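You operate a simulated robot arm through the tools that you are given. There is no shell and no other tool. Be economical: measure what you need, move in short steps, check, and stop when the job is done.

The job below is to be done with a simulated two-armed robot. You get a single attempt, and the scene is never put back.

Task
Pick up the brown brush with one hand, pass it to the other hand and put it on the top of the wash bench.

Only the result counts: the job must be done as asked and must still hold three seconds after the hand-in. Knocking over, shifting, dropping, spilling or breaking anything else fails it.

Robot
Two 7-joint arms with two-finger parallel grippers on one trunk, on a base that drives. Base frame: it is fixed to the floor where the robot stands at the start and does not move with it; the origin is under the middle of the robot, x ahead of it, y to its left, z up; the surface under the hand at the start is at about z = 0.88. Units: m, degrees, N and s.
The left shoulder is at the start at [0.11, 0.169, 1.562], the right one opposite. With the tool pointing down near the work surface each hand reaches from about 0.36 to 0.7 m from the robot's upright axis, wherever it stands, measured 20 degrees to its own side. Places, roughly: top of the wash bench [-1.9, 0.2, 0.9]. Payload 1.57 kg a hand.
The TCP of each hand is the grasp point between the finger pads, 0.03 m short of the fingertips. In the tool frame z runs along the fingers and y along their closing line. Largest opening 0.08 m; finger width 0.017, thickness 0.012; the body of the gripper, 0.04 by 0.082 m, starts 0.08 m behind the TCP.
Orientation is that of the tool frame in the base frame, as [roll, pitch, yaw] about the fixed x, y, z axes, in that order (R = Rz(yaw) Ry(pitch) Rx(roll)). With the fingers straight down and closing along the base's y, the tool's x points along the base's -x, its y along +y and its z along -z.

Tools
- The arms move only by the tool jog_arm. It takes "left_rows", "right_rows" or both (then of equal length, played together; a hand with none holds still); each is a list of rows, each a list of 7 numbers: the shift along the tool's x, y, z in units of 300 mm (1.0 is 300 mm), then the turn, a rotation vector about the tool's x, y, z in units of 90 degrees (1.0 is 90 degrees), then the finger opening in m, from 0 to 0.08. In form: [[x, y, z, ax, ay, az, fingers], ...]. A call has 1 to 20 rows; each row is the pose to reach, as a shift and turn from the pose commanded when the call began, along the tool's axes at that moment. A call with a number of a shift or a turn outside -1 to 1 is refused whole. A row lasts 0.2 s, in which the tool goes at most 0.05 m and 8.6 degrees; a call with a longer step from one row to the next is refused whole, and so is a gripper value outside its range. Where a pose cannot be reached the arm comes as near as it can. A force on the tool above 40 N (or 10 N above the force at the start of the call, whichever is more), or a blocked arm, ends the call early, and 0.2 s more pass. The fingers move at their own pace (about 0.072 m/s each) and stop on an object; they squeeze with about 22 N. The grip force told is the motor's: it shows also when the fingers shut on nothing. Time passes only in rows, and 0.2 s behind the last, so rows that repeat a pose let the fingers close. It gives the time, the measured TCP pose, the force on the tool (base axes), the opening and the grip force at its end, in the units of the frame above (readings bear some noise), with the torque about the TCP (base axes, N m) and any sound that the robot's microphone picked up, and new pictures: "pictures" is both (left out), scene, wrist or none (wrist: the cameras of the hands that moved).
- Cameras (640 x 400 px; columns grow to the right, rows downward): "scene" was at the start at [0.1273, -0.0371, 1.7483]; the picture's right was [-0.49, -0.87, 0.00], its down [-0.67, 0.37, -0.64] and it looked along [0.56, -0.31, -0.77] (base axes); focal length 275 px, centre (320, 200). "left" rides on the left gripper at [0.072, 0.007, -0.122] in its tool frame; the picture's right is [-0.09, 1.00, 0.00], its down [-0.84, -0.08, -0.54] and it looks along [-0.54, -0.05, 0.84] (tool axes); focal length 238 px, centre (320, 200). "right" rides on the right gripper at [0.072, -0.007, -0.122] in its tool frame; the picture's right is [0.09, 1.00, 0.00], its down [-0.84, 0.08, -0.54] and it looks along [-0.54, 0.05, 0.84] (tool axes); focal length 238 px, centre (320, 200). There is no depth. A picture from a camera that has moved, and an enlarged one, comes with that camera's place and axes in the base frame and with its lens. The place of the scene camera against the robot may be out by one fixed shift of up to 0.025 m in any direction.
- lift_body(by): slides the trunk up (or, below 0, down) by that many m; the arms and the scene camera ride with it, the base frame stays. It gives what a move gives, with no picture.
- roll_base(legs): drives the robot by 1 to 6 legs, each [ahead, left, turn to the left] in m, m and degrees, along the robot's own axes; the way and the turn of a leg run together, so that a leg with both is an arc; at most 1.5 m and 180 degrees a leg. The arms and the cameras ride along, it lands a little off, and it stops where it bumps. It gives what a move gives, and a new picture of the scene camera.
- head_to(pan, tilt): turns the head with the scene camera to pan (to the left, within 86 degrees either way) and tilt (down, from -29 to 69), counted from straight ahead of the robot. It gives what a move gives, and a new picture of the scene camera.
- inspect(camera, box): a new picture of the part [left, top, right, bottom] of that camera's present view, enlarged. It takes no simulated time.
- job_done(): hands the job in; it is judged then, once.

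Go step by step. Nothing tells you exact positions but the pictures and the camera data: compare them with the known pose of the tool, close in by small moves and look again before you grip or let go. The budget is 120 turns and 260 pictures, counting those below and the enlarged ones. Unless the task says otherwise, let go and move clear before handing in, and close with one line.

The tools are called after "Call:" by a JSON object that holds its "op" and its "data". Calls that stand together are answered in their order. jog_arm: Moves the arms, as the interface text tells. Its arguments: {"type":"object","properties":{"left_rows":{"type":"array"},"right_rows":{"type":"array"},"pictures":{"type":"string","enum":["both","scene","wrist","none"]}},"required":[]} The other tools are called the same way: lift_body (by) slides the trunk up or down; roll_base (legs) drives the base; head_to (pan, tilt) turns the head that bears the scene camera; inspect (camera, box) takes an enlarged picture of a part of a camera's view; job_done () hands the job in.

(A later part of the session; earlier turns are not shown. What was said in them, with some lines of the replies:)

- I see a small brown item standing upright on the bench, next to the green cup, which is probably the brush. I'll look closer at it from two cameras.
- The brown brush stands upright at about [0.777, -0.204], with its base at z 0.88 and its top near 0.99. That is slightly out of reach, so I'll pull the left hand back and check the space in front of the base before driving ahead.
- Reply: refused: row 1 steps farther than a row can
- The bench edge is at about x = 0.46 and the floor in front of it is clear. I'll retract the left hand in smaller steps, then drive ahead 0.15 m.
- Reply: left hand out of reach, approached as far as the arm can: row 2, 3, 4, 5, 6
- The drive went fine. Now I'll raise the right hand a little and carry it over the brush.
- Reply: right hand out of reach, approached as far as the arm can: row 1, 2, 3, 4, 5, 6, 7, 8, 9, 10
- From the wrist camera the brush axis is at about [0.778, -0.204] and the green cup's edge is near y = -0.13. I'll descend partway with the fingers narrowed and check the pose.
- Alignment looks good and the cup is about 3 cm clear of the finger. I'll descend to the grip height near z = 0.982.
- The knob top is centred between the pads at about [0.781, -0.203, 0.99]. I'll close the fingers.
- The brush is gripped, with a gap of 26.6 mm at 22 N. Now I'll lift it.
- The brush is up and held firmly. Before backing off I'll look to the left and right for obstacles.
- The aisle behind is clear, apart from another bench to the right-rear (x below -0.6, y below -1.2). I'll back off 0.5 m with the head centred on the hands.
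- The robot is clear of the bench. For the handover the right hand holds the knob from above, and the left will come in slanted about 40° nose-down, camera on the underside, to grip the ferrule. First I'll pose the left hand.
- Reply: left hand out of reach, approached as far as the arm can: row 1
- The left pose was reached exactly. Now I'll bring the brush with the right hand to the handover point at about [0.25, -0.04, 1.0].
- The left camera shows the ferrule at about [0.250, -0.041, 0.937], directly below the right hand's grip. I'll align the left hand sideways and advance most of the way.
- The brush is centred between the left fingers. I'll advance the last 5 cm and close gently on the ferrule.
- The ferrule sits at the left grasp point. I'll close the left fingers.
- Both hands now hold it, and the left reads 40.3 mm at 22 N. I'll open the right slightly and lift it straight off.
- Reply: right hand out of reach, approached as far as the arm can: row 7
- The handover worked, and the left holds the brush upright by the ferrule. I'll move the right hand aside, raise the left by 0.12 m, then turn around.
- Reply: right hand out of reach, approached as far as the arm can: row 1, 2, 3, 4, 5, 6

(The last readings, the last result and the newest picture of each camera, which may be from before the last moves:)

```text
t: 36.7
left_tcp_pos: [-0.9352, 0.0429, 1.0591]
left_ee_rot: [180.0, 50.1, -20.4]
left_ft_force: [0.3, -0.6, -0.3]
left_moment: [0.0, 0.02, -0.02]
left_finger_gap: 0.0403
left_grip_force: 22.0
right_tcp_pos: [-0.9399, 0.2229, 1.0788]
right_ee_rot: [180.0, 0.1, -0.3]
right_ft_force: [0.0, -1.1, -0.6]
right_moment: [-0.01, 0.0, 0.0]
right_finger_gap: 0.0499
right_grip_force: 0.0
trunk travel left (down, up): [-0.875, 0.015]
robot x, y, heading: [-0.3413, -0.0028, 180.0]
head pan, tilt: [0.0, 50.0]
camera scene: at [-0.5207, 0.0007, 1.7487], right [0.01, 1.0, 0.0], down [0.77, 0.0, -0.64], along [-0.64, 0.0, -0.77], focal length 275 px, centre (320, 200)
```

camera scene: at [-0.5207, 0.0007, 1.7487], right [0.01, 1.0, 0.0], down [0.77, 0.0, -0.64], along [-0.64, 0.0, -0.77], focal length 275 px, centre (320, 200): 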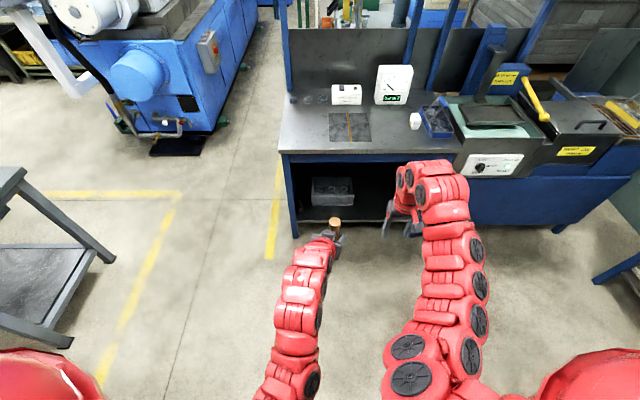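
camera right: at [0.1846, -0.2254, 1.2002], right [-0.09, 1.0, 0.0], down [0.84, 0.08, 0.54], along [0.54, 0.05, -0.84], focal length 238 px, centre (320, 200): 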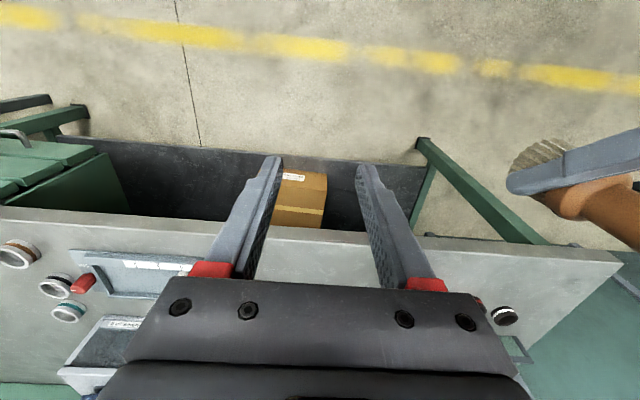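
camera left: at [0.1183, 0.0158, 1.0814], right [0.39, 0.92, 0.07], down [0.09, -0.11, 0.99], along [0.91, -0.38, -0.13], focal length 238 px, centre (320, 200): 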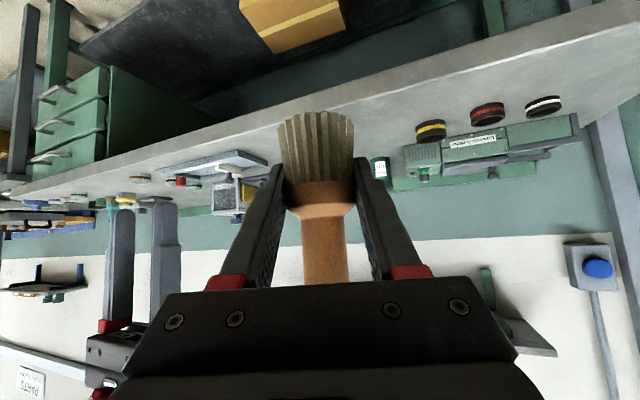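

This matches the wash bench: grey top, drain grate, blue frame, with its front edge at about x = -1.5. I'll look closer for a free spot.

Call:
{"op": "inspect", "data": {"camera": "scene", "box": [260, 60, 500, 210]}}

```text
2.67 times, centred on (380, 135) of scene
camera zoom: at [-0.5207, 0.0007, 1.7487], right [0.01, 1.0, 0.0], down [0.77, 0.0, -0.64], along [-0.64, 0.0, -0.77], focal length 732 px, centre (160, 373)
```

zoom: 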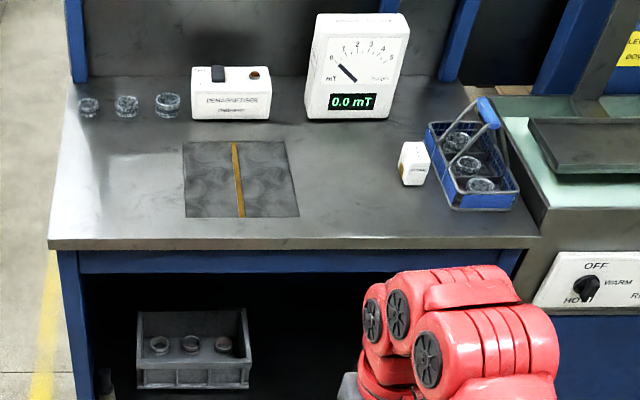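

The free spot is the front-left of the top at about [-1.66, -0.075], between the left edge and the mat. I'll drive most of the way and look again.

Call:
{"op": "roll_base", "data": {"legs": [[0.55, 0.115, 0]]}}

Call:
{"op": "inspect", "data": {"camera": "left", "box": [0, 0, 640, 400]}}

Call:
{"op": "inspect", "data": {"camera": "right", "box": [0, 0, 640, 400]}}

```text
t: 39.9
left_tcp_pos: [-1.4782, -0.0725, 1.0586]
left_ee_rot: [179.9, 50.1, -20.2]
left_ft_force: [-0.6, -0.2, -1.5]
left_moment: [0.02, 0.01, -0.01]
left_finger_gap: 0.0404
left_grip_force: 22.3
right_tcp_pos: [-1.485, 0.1086, 1.0784]
right_ee_rot: [179.9, 0.1, -0.1]
right_ft_force: [0.4, -0.7, 0.1]
right_moment: [-0.02, -0.02, -0.05]
right_finger_gap: 0.0499
right_grip_force: 0.1
trunk travel left (down, up): [-0.875, 0.015]
robot x, y, heading: [-0.8893, -0.1159, 179.7]
head pan, tilt: [0.0, 50.0]
camera scene: at [-1.0639, -0.1126, 1.7488], right [0.0, 1.0, 0.0], down [0.77, 0.0, -0.64], along [-0.64, 0.0, -0.77], focal length 275 px, centre (320, 200)
```

scene: 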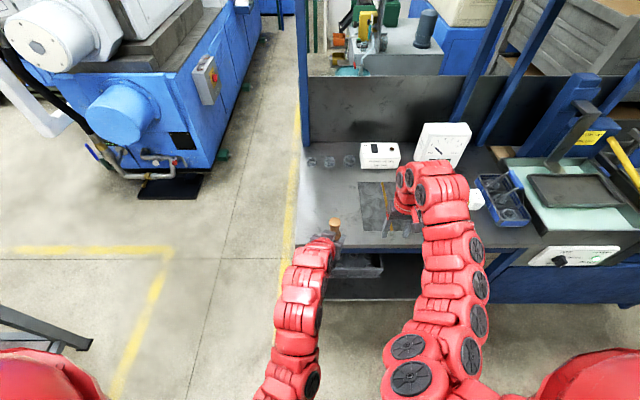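

```text
1.00 times, centred on (320, 200) of left (not enlarged: the box is as wide or as high as the picture)
camera zoom: at [-1.3504, -0.1244, 1.0814], right [-0.4, -0.91, 0.07], down [-0.09, 0.12, 0.99], along [-0.91, 0.39, -0.13], focal length 238 px, centre (320, 200)
```

zoom: 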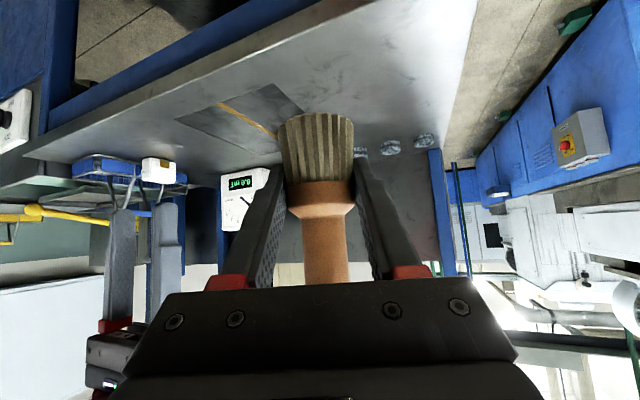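

```text
1.00 times, centred on (320, 200) of right (not enlarged: the box is as wide or as high as the picture)
camera zoom: at [-1.4126, 0.1158, 1.2004], right [0.09, -1.0, 0.0], down [-0.84, -0.07, 0.54], along [-0.54, -0.05, -0.84], focal length 238 px, centre (320, 200)
```

zoom: 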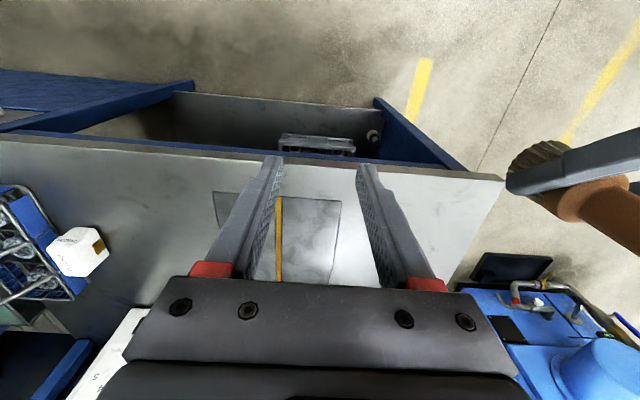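

From the right wrist camera the bench edge is at x ≈ -1.54, its left side at y ≈ -0.16, and the mat starts at y ≈ 0.07. I'll drive 0.17 m ahead, so the brush hangs above about [-1.65, -0.055].

Call:
{"op": "roll_base", "data": {"legs": [[0.17, -0.017, 0]]}}

Call:
{"op": "inspect", "data": {"camera": "left", "box": [0, 0, 640, 400]}}

Call:
{"op": "inspect", "data": {"camera": "right", "box": [0, 0, 640, 400]}}

```text
t: 41.3
left_tcp_pos: [-1.6474, -0.054, 1.0596]
left_ee_rot: [-180.0, 50.0, -20.2]
left_ft_force: [0.6, -1.0, -0.8]
left_moment: [-0.01, 0.03, 0.0]
left_finger_gap: 0.0404
left_grip_force: 22.1
right_tcp_pos: [-1.6534, 0.1253, 1.0788]
right_ee_rot: [180.0, 0.1, -0.3]
right_ft_force: [1.0, 0.0, 0.9]
right_moment: [-0.03, 0.0, 0.0]
right_finger_gap: 0.05
right_grip_force: 0.1
trunk travel left (down, up): [-0.875, 0.015]
robot x, y, heading: [-1.0532, -0.097, 179.8]
head pan, tilt: [0.0, 50.0]
camera scene: at [-1.2315, -0.0952, 1.749], right [0.0, 1.0, 0.0], down [0.77, 0.0, -0.64], along [-0.64, 0.0, -0.77], focal length 275 px, centre (320, 200)
```

scene: 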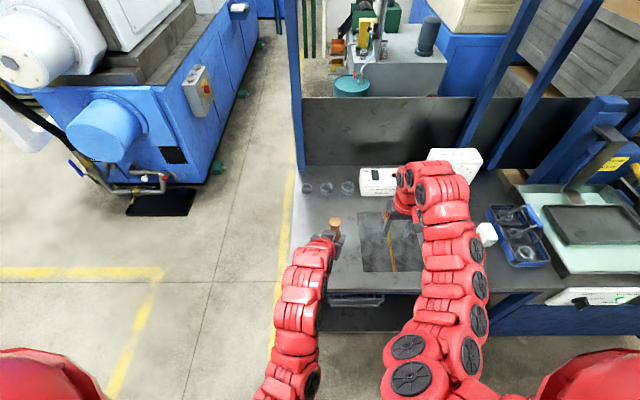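

```text
1.00 times, centred on (320, 200) of left (not enlarged: the box is as wide or as high as the picture)
camera zoom: at [-1.5186, -0.1066, 1.0818], right [-0.4, -0.91, 0.07], down [-0.09, 0.12, 0.99], along [-0.91, 0.39, -0.13], focal length 238 px, centre (320, 200)
```

zoom: 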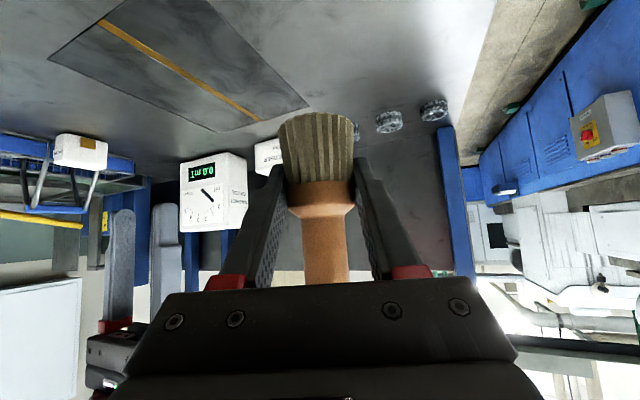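

```text
1.00 times, centred on (320, 200) of right (not enlarged: the box is as wide or as high as the picture)
camera zoom: at [-1.5806, 0.1336, 1.2011], right [0.09, -1.0, 0.0], down [-0.84, -0.07, 0.54], along [-0.54, -0.05, -0.84], focal length 238 px, centre (320, 200)
```

zoom: 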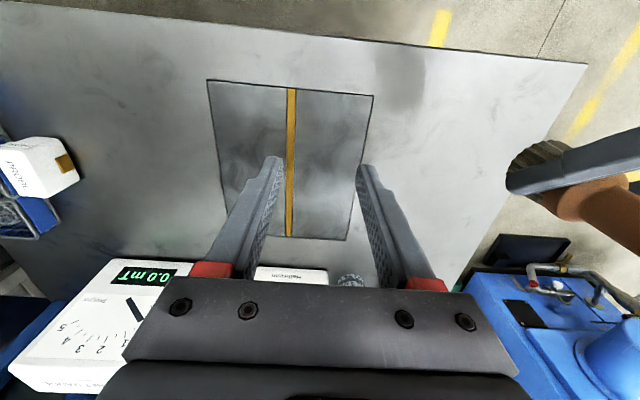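

The brush hangs over a clear patch about 9 cm from the mat and 9 cm from the side edge. I'll lower 0.10 m, going 3 cm further in.

Call:
{"op": "jog_arm", "data": {"left_rows": [[0.048, 0, 0.073, 0, 0, 0, 0.025], [0.096, 0, 0.146, 0, 0, 0, 0.025], [0.144, 0, 0.218, 0, 0, 0, 0.025], [0.191, 0, 0.291, 0, 0, 0, 0.025], [0.191, 0, 0.291, 0, 0, 0, 0.025]], "pictures": "both"}}

Call:
{"op": "inspect", "data": {"camera": "right", "box": [440, 60, 640, 260]}}

Call:
{"op": "inspect", "data": {"camera": "scene", "box": [260, 180, 420, 280]}}

```text
t: 42.5
left_tcp_pos: [-1.6752, -0.0435, 0.9585]
left_ee_rot: [-180.0, 50.0, -20.2]
left_ft_force: [0.2, -0.2, -0.1]
left_moment: [0.02, -0.02, 0.01]
left_finger_gap: 0.0405
left_grip_force: 21.6
right_tcp_pos: [-1.6547, 0.1266, 1.0776]
right_ee_rot: [180.0, 0.1, -0.2]
right_ft_force: [-0.3, -0.4, 0.0]
right_moment: [0.0, 0.01, 0.0]
right_finger_gap: 0.0499
right_grip_force: 0.0
trunk travel left (down, up): [-0.875, 0.015]
robot x, y, heading: [-1.0576, -0.0967, 179.7]
head pan, tilt: [0.0, 50.0]
camera scene: at [-1.234, -0.0948, 1.7487], right [0.0, 1.0, 0.0], down [0.77, 0.0, -0.64], along [-0.64, 0.0, -0.77], focal length 275 px, centre (320, 200)
camera left: at [-1.5474, -0.0957, 0.9811], right [-0.4, -0.91, 0.07], down [-0.09, 0.12, 0.99], along [-0.91, 0.39, -0.13], focal length 238 px, centre (320, 200)
```

scene: 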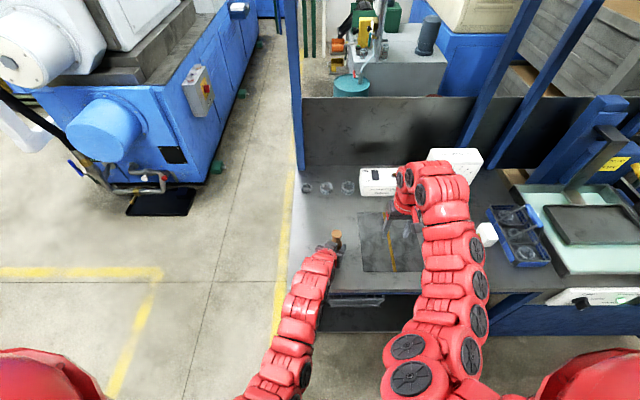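
left: 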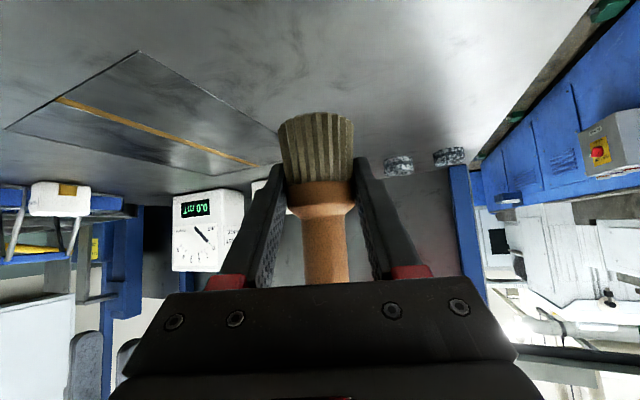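

```text
2.00 times, centred on (540, 160) of right
camera zoom: at [-1.5823, 0.1339, 1.2002], right [0.09, -1.0, 0.0], down [-0.84, -0.07, 0.54], along [-0.54, -0.05, -0.84], focal length 477 px, centre (-120, 280)
```

zoom: 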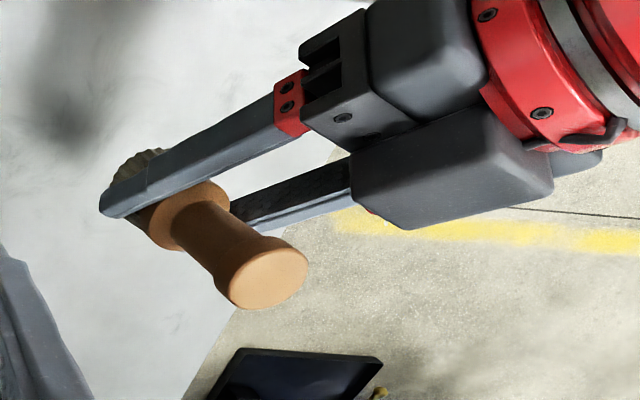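

```text
4.00 times, centred on (340, 230) of scene
camera zoom: at [-1.234, -0.0948, 1.7487], right [0.0, 1.0, 0.0], down [0.77, 0.0, -0.64], along [-0.64, 0.0, -0.77], focal length 1099 px, centre (240, 80)
```

zoom: 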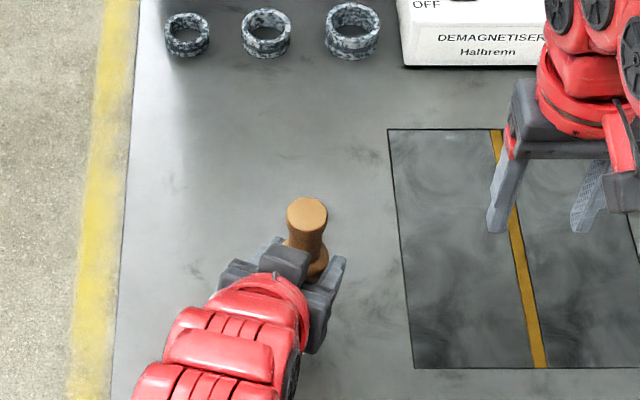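

Everything is clear. I'll lower in small steps and watch the force for contact.

Call:
{"op": "jog_arm", "data": {"left_rows": [[0.0128, 0, 0.0107, 0, 0, 0, 0.025], [0.0255, 0, 0.0214, 0, 0, 0, 0.025], [0.0332, 0, 0.0279, 0, 0, 0, 0.025], [0.0332, 0, 0.0279, 0, 0, 0, 0.025]], "pictures": "wrist"}}

```text
t: 43.5
left_tcp_pos: [-1.6755, -0.0427, 0.9457]
left_ee_rot: [-179.9, 49.9, -20.2]
left_ft_force: [0.3, -0.4, -1.2]
left_moment: [-0.01, -0.04, 0.0]
left_finger_gap: 0.0403
left_grip_force: 22.1
right_tcp_pos: [-1.6555, 0.1262, 1.0783]
right_ee_rot: [180.0, 0.0, -0.2]
right_ft_force: [0.7, 0.5, 0.2]
right_moment: [-0.05, 0.0, 0.01]
right_finger_gap: 0.0499
right_grip_force: 0.1
trunk travel left (down, up): [-0.875, 0.015]
robot x, y, heading: [-1.0547, -0.0958, 179.7]
head pan, tilt: [0.0, 50.0]
camera left: at [-1.5478, -0.0959, 0.968], right [-0.4, -0.91, 0.07], down [-0.09, 0.12, 0.99], along [-0.91, 0.39, -0.13], focal length 238 px, centre (320, 200)
```

left: 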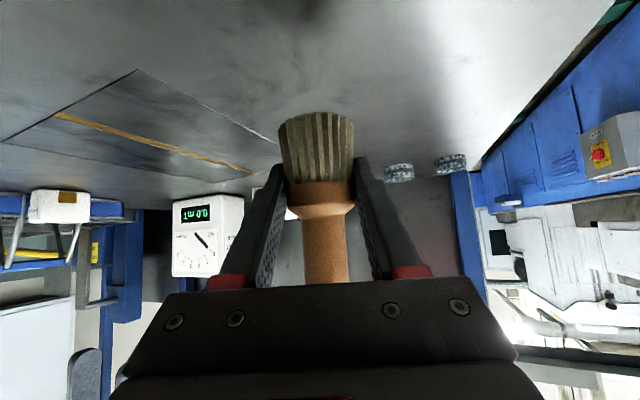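

There's no contact yet. Triangulating the mat corner from both wrist cameras puts the top nearer z = 0.86, so I'll lower another 2.5 cm.

Call:
{"op": "jog_arm", "data": {"left_rows": [[0.0128, 0, 0.0107, 0, 0, 0, 0.025], [0.0255, 0, 0.0214, 0, 0, 0, 0.025], [0.0383, 0, 0.0321, 0, 0, 0, 0.025], [0.051, 0, 0.0429, 0, 0, 0, 0.025], [0.0638, 0, 0.0536, 0, 0, 0, 0.025], [0.0638, 0, 0.0536, 0, 0, 0, 0.025]], "pictures": "wrist"}}

```text
t: 44.9
left_tcp_pos: [-1.6757, -0.0431, 0.9199]
left_ee_rot: [180.0, 49.8, -20.2]
left_ft_force: [1.0, 0.3, -1.3]
left_moment: [0.03, -0.03, 0.02]
left_finger_gap: 0.0404
left_grip_force: 21.8
right_tcp_pos: [-1.6542, 0.1272, 1.0769]
right_ee_rot: [-180.0, 0.0, -0.2]
right_ft_force: [-0.3, 0.3, -0.6]
right_moment: [-0.01, 0.0, 0.04]
right_finger_gap: 0.0498
right_grip_force: 0.1
trunk travel left (down, up): [-0.875, 0.015]
robot x, y, heading: [-1.0559, -0.0938, 179.6]
head pan, tilt: [0.0, 50.0]
camera left: at [-1.5483, -0.0961, 0.9428], right [-0.4, -0.91, 0.07], down [-0.09, 0.12, 0.99], along [-0.91, 0.39, -0.13], focal length 238 px, centre (320, 200)
```

left: 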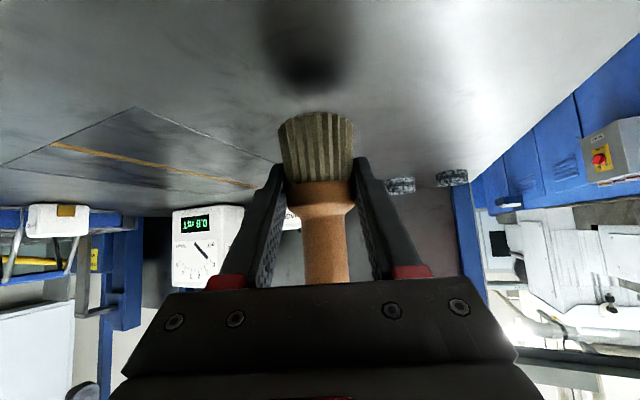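

The triangulation again gives 0.86, so the brush has about 2 cm to go, and its contact shadow is closing in. I'll lower 17 mm.

Call:
{"op": "jog_arm", "data": {"left_rows": [[0.0128, 0, 0.0107, 0, 0, 0, 0.025], [0.0255, 0, 0.0214, 0, 0, 0, 0.025], [0.0357, 0, 0.03, 0, 0, 0, 0.025], [0.0434, 0, 0.0364, 0, 0, 0, 0.025], [0.0434, 0, 0.0364, 0, 0, 0, 0.025]], "pictures": "wrist"}}

```text
t: 46.1
left_tcp_pos: [-1.6755, -0.0434, 0.9022]
left_ee_rot: [179.9, 49.9, -20.1]
left_ft_force: [0.0, 1.1, -1.3]
left_moment: [-0.01, 0.02, 0.0]
left_finger_gap: 0.0403
left_grip_force: 22.0
right_tcp_pos: [-1.655, 0.1261, 1.0781]
right_ee_rot: [180.0, 0.0, -0.2]
right_ft_force: [0.1, 0.1, -0.2]
right_moment: [0.0, 0.02, -0.05]
right_finger_gap: 0.0499
right_grip_force: 0.0
trunk travel left (down, up): [-0.875, 0.015]
robot x, y, heading: [-1.0569, -0.1002, 179.5]
head pan, tilt: [0.0, 50.0]
camera left: at [-1.548, -0.0959, 0.9261], right [-0.4, -0.91, 0.07], down [-0.09, 0.12, 0.99], along [-0.91, 0.39, -0.13], focal length 238 px, centre (320, 200)
```

left: 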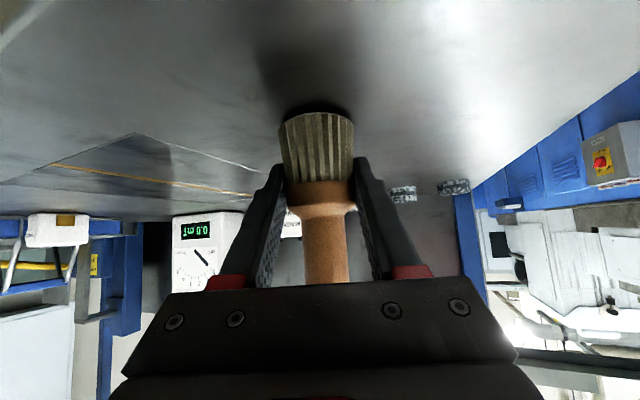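

The brush is nearly touching. I'll creep down a few millimetres.

Call:
{"op": "jog_arm", "data": {"left_rows": [[0.0038, 0, 0.0032, 0, 0, 0, 0.025], [0.0076, 0, 0.0064, 0, 0, 0, 0.025], [0.0076, 0, 0.0064, 0, 0, 0, 0.025]], "pictures": "none"}}

Call:
{"op": "inspect", "data": {"camera": "left", "box": [220, 60, 420, 185]}}

```text
t: 46.9
left_tcp_pos: [-1.6767, -0.0414, 0.9004]
left_ee_rot: [179.9, 49.9, -20.2]
left_ft_force: [-1.3, -0.9, 1.8]
left_moment: [0.0, 0.05, 0.02]
left_finger_gap: 0.0402
left_grip_force: 21.9
right_tcp_pos: [-1.6551, 0.126, 1.0768]
right_ee_rot: [180.0, 0.0, -0.3]
right_ft_force: [0.5, -1.0, -0.6]
right_moment: [0.0, 0.04, 0.02]
right_finger_gap: 0.0501
right_grip_force: 0.0
trunk travel left (down, up): [-0.875, 0.015]
robot x, y, heading: [-1.056, -0.0959, 180.0]
head pan, tilt: [0.0, 50.0]
```

```text
3.20 times, centred on (320, 122) of left
camera zoom: at [-1.5482, -0.0958, 0.9234], right [-0.4, -0.91, 0.07], down [-0.09, 0.12, 0.99], along [-0.91, 0.39, -0.13], focal length 763 px, centre (320, 448)
```

zoom: 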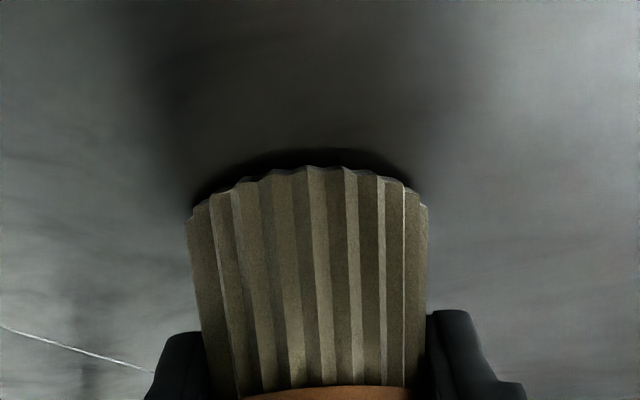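

The force on the tool just changed sign to +1.8 N, so the brush is at first contact or very near it. I'll go down 1.5 mm more.

Call:
{"op": "jog_arm", "data": {"left_rows": [[0.0038, 0, 0.0032, 0, 0, 0, 0.025], [0.0038, 0, 0.0032, 0, 0, 0, 0.025]], "pictures": "none"}}

Call:
{"op": "inspect", "data": {"camera": "left", "box": [220, 60, 420, 185]}}

```text
t: 47.5
left_tcp_pos: [-1.6761, -0.0433, 0.8995]
left_ee_rot: [-180.0, 50.3, -20.1]
left_ft_force: [-0.1, 0.5, 10.8]
left_moment: [-0.14, 0.05, 0.04]
left_finger_gap: 0.0402
left_grip_force: 22.0
right_tcp_pos: [-1.6547, 0.1257, 1.0786]
right_ee_rot: [180.0, 0.1, -0.2]
right_ft_force: [-0.1, 0.5, -0.4]
right_moment: [-0.01, 0.0, -0.02]
right_finger_gap: 0.05
right_grip_force: 0.1
trunk travel left (down, up): [-0.875, 0.015]
robot x, y, heading: [-1.0558, -0.0939, 179.7]
head pan, tilt: [0.0, 50.0]
```

```text
3.20 times, centred on (320, 122) of left
camera zoom: at [-1.5481, -0.0957, 0.9228], right [-0.4, -0.91, 0.07], down [-0.09, 0.11, 0.99], along [-0.91, 0.39, -0.12], focal length 763 px, centre (320, 448)
```

zoom: 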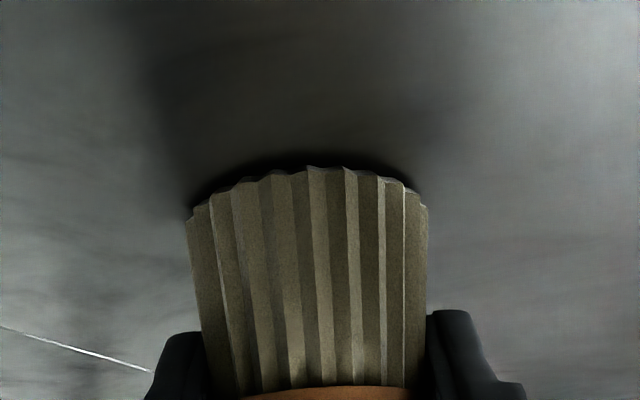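

Contact is confirmed at 10.8 N. I'll open the fingers gradually in place.

Call:
{"op": "jog_arm", "data": {"left_rows": [[-0.001, 0, -0.001, 0, 0, 0, 0.045], [-0.001, 0, -0.001, 0, 0, 0, 0.055], [-0.001, 0, -0.001, 0, 0, 0, 0.075], [-0.001, 0, -0.001, 0, 0, 0, 0.078]], "pictures": "both"}}

```text
t: 48.5
left_tcp_pos: [-1.6757, -0.0419, 0.899]
left_ee_rot: [180.0, 49.9, -20.2]
left_ft_force: [0.2, -0.5, 0.5]
left_moment: [0.03, 0.01, -0.02]
left_finger_gap: 0.0781
left_grip_force: 0.1
right_tcp_pos: [-1.6549, 0.1268, 1.0769]
right_ee_rot: [180.0, -0.1, -0.3]
right_ft_force: [-0.3, 0.8, 0.2]
right_moment: [0.0, -0.02, 0.02]
right_finger_gap: 0.05
right_grip_force: 0.1
trunk travel left (down, up): [-0.875, 0.015]
robot x, y, heading: [-1.0567, -0.0953, 179.5]
head pan, tilt: [0.0, 50.0]
camera scene: at [-1.2338, -0.0949, 1.7487], right [0.0, 1.0, 0.0], down [0.77, 0.0, -0.64], along [-0.64, 0.0, -0.77], focal length 275 px, centre (320, 200)
camera left: at [-1.5481, -0.0958, 0.922], right [-0.4, -0.91, 0.07], down [-0.09, 0.12, 0.99], along [-0.91, 0.39, -0.13], focal length 238 px, centre (320, 200)
```

scene: 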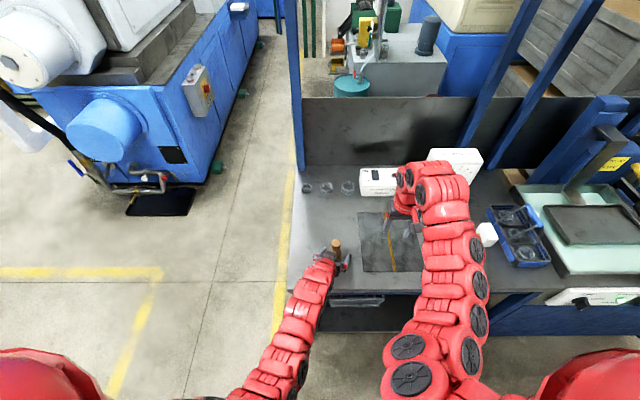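
left: 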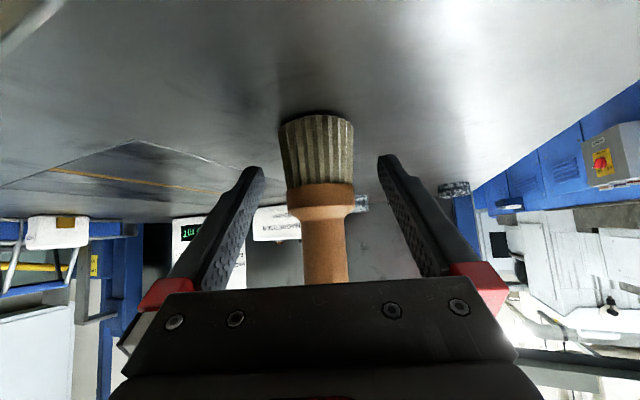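

The brush stands upright on its own. I'll retract the left hand straight back along its fingers.

Call:
{"op": "jog_arm", "data": {"left_rows": [[0, 0, -0.06, 0, 0, 0, 0.08], [0, 0, -0.14, 0, 0, 0, 0.08], [0, 0, -0.24, 0, 0, 0, 0.08], [0, 0, -0.34, 0, 0, 0, 0.08], [0, 0, -0.34, 0, 0, 0, 0.08]], "pictures": "both"}}

Call:
{"op": "inspect", "data": {"camera": "scene", "box": [260, 180, 420, 280]}}

```text
t: 49.7
left_tcp_pos: [-1.6037, -0.0704, 0.9653]
left_ee_rot: [180.0, 49.8, -20.2]
left_ft_force: [-0.1, 0.4, 0.1]
left_moment: [0.01, 0.02, 0.01]
left_finger_gap: 0.0801
left_grip_force: 0.1
right_tcp_pos: [-1.6547, 0.1278, 1.0777]
right_ee_rot: [180.0, -0.1, -0.2]
right_ft_force: [-0.7, 0.1, -0.6]
right_moment: [0.02, 0.0, -0.03]
right_finger_gap: 0.05
right_grip_force: 0.1
trunk travel left (down, up): [-0.875, 0.015]
robot x, y, heading: [-1.0531, -0.0951, 179.7]
head pan, tilt: [0.0, 50.0]
camera scene: at [-1.2346, -0.0947, 1.7487], right [0.0, 1.0, 0.0], down [0.77, 0.0, -0.64], along [-0.64, 0.0, -0.77], focal length 275 px, centre (320, 200)
camera left: at [-1.476, -0.1227, 0.9879], right [-0.4, -0.91, 0.07], down [-0.09, 0.12, 0.99], along [-0.91, 0.39, -0.13], focal length 238 px, centre (320, 200)
```

scene: 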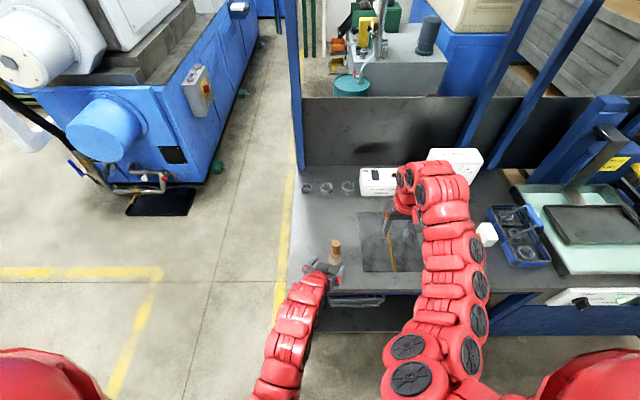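
left: 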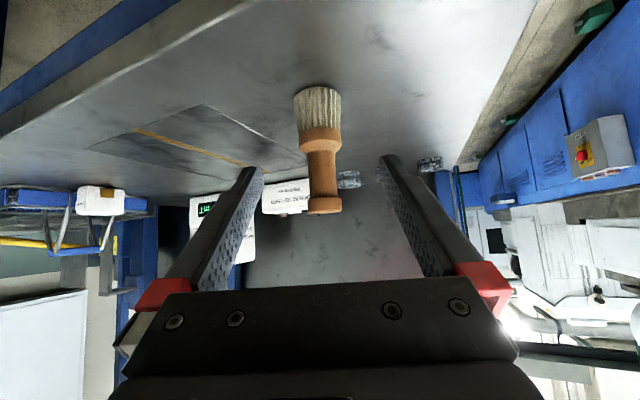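

```text
4.00 times, centred on (340, 230) of scene
camera zoom: at [-1.2346, -0.0947, 1.7487], right [0.0, 1.0, 0.0], down [0.77, 0.0, -0.64], along [-0.64, 0.0, -0.77], focal length 1099 px, centre (240, 80)
```

zoom: 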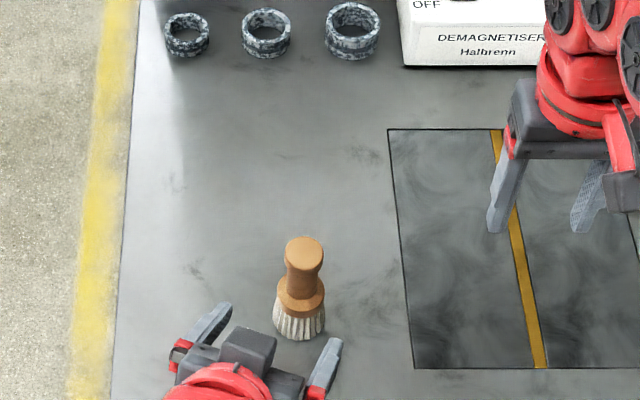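

The brush stands free on the wash bench. I'll back the robot off to be well clear.

Call:
{"op": "roll_base", "data": {"legs": [[-0.3, 0, 0]]}}

```text
t: 51.8
left_tcp_pos: [-1.3009, -0.0722, 0.9654]
left_ee_rot: [-179.9, 49.9, -20.0]
left_ft_force: [-0.6, 0.0, -0.8]
left_moment: [0.03, -0.01, -0.01]
left_finger_gap: 0.0799
left_grip_force: 0.0
right_tcp_pos: [-1.3521, 0.1235, 1.0772]
right_ee_rot: [-180.0, 0.0, -0.1]
right_ft_force: [0.1, 1.4, 0.6]
right_moment: [-0.03, 0.04, 0.06]
right_finger_gap: 0.0499
right_grip_force: 0.0
trunk travel left (down, up): [-0.875, 0.015]
robot x, y, heading: [-0.7525, -0.0968, 180.1]
head pan, tilt: [0.0, 50.0]
camera scene: at [-0.9313, -0.0961, 1.7486], right [0.0, 1.0, 0.0], down [0.77, 0.0, -0.64], along [-0.64, 0.0, -0.77], focal length 275 px, centre (320, 200)
```

scene: 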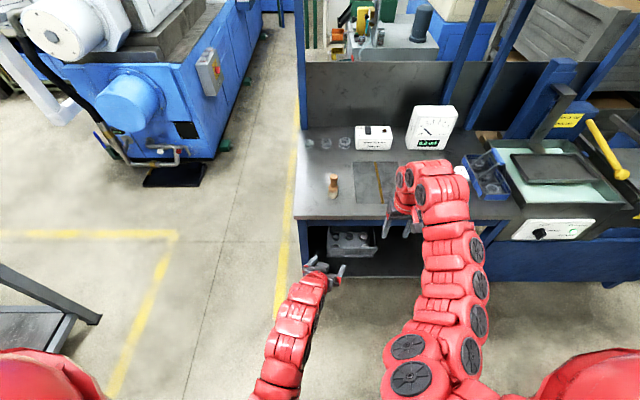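

The brush stands upright on the wash bench, nothing else has moved, and both hands are clear. I'm handing in.

Call:
{"op": "job_done", "data": {}}

```text
The job is handed in.
```

I picked up the brown brush with the right hand, passed it to the left, and stood it upright on top of the wash bench; both hands are clear.
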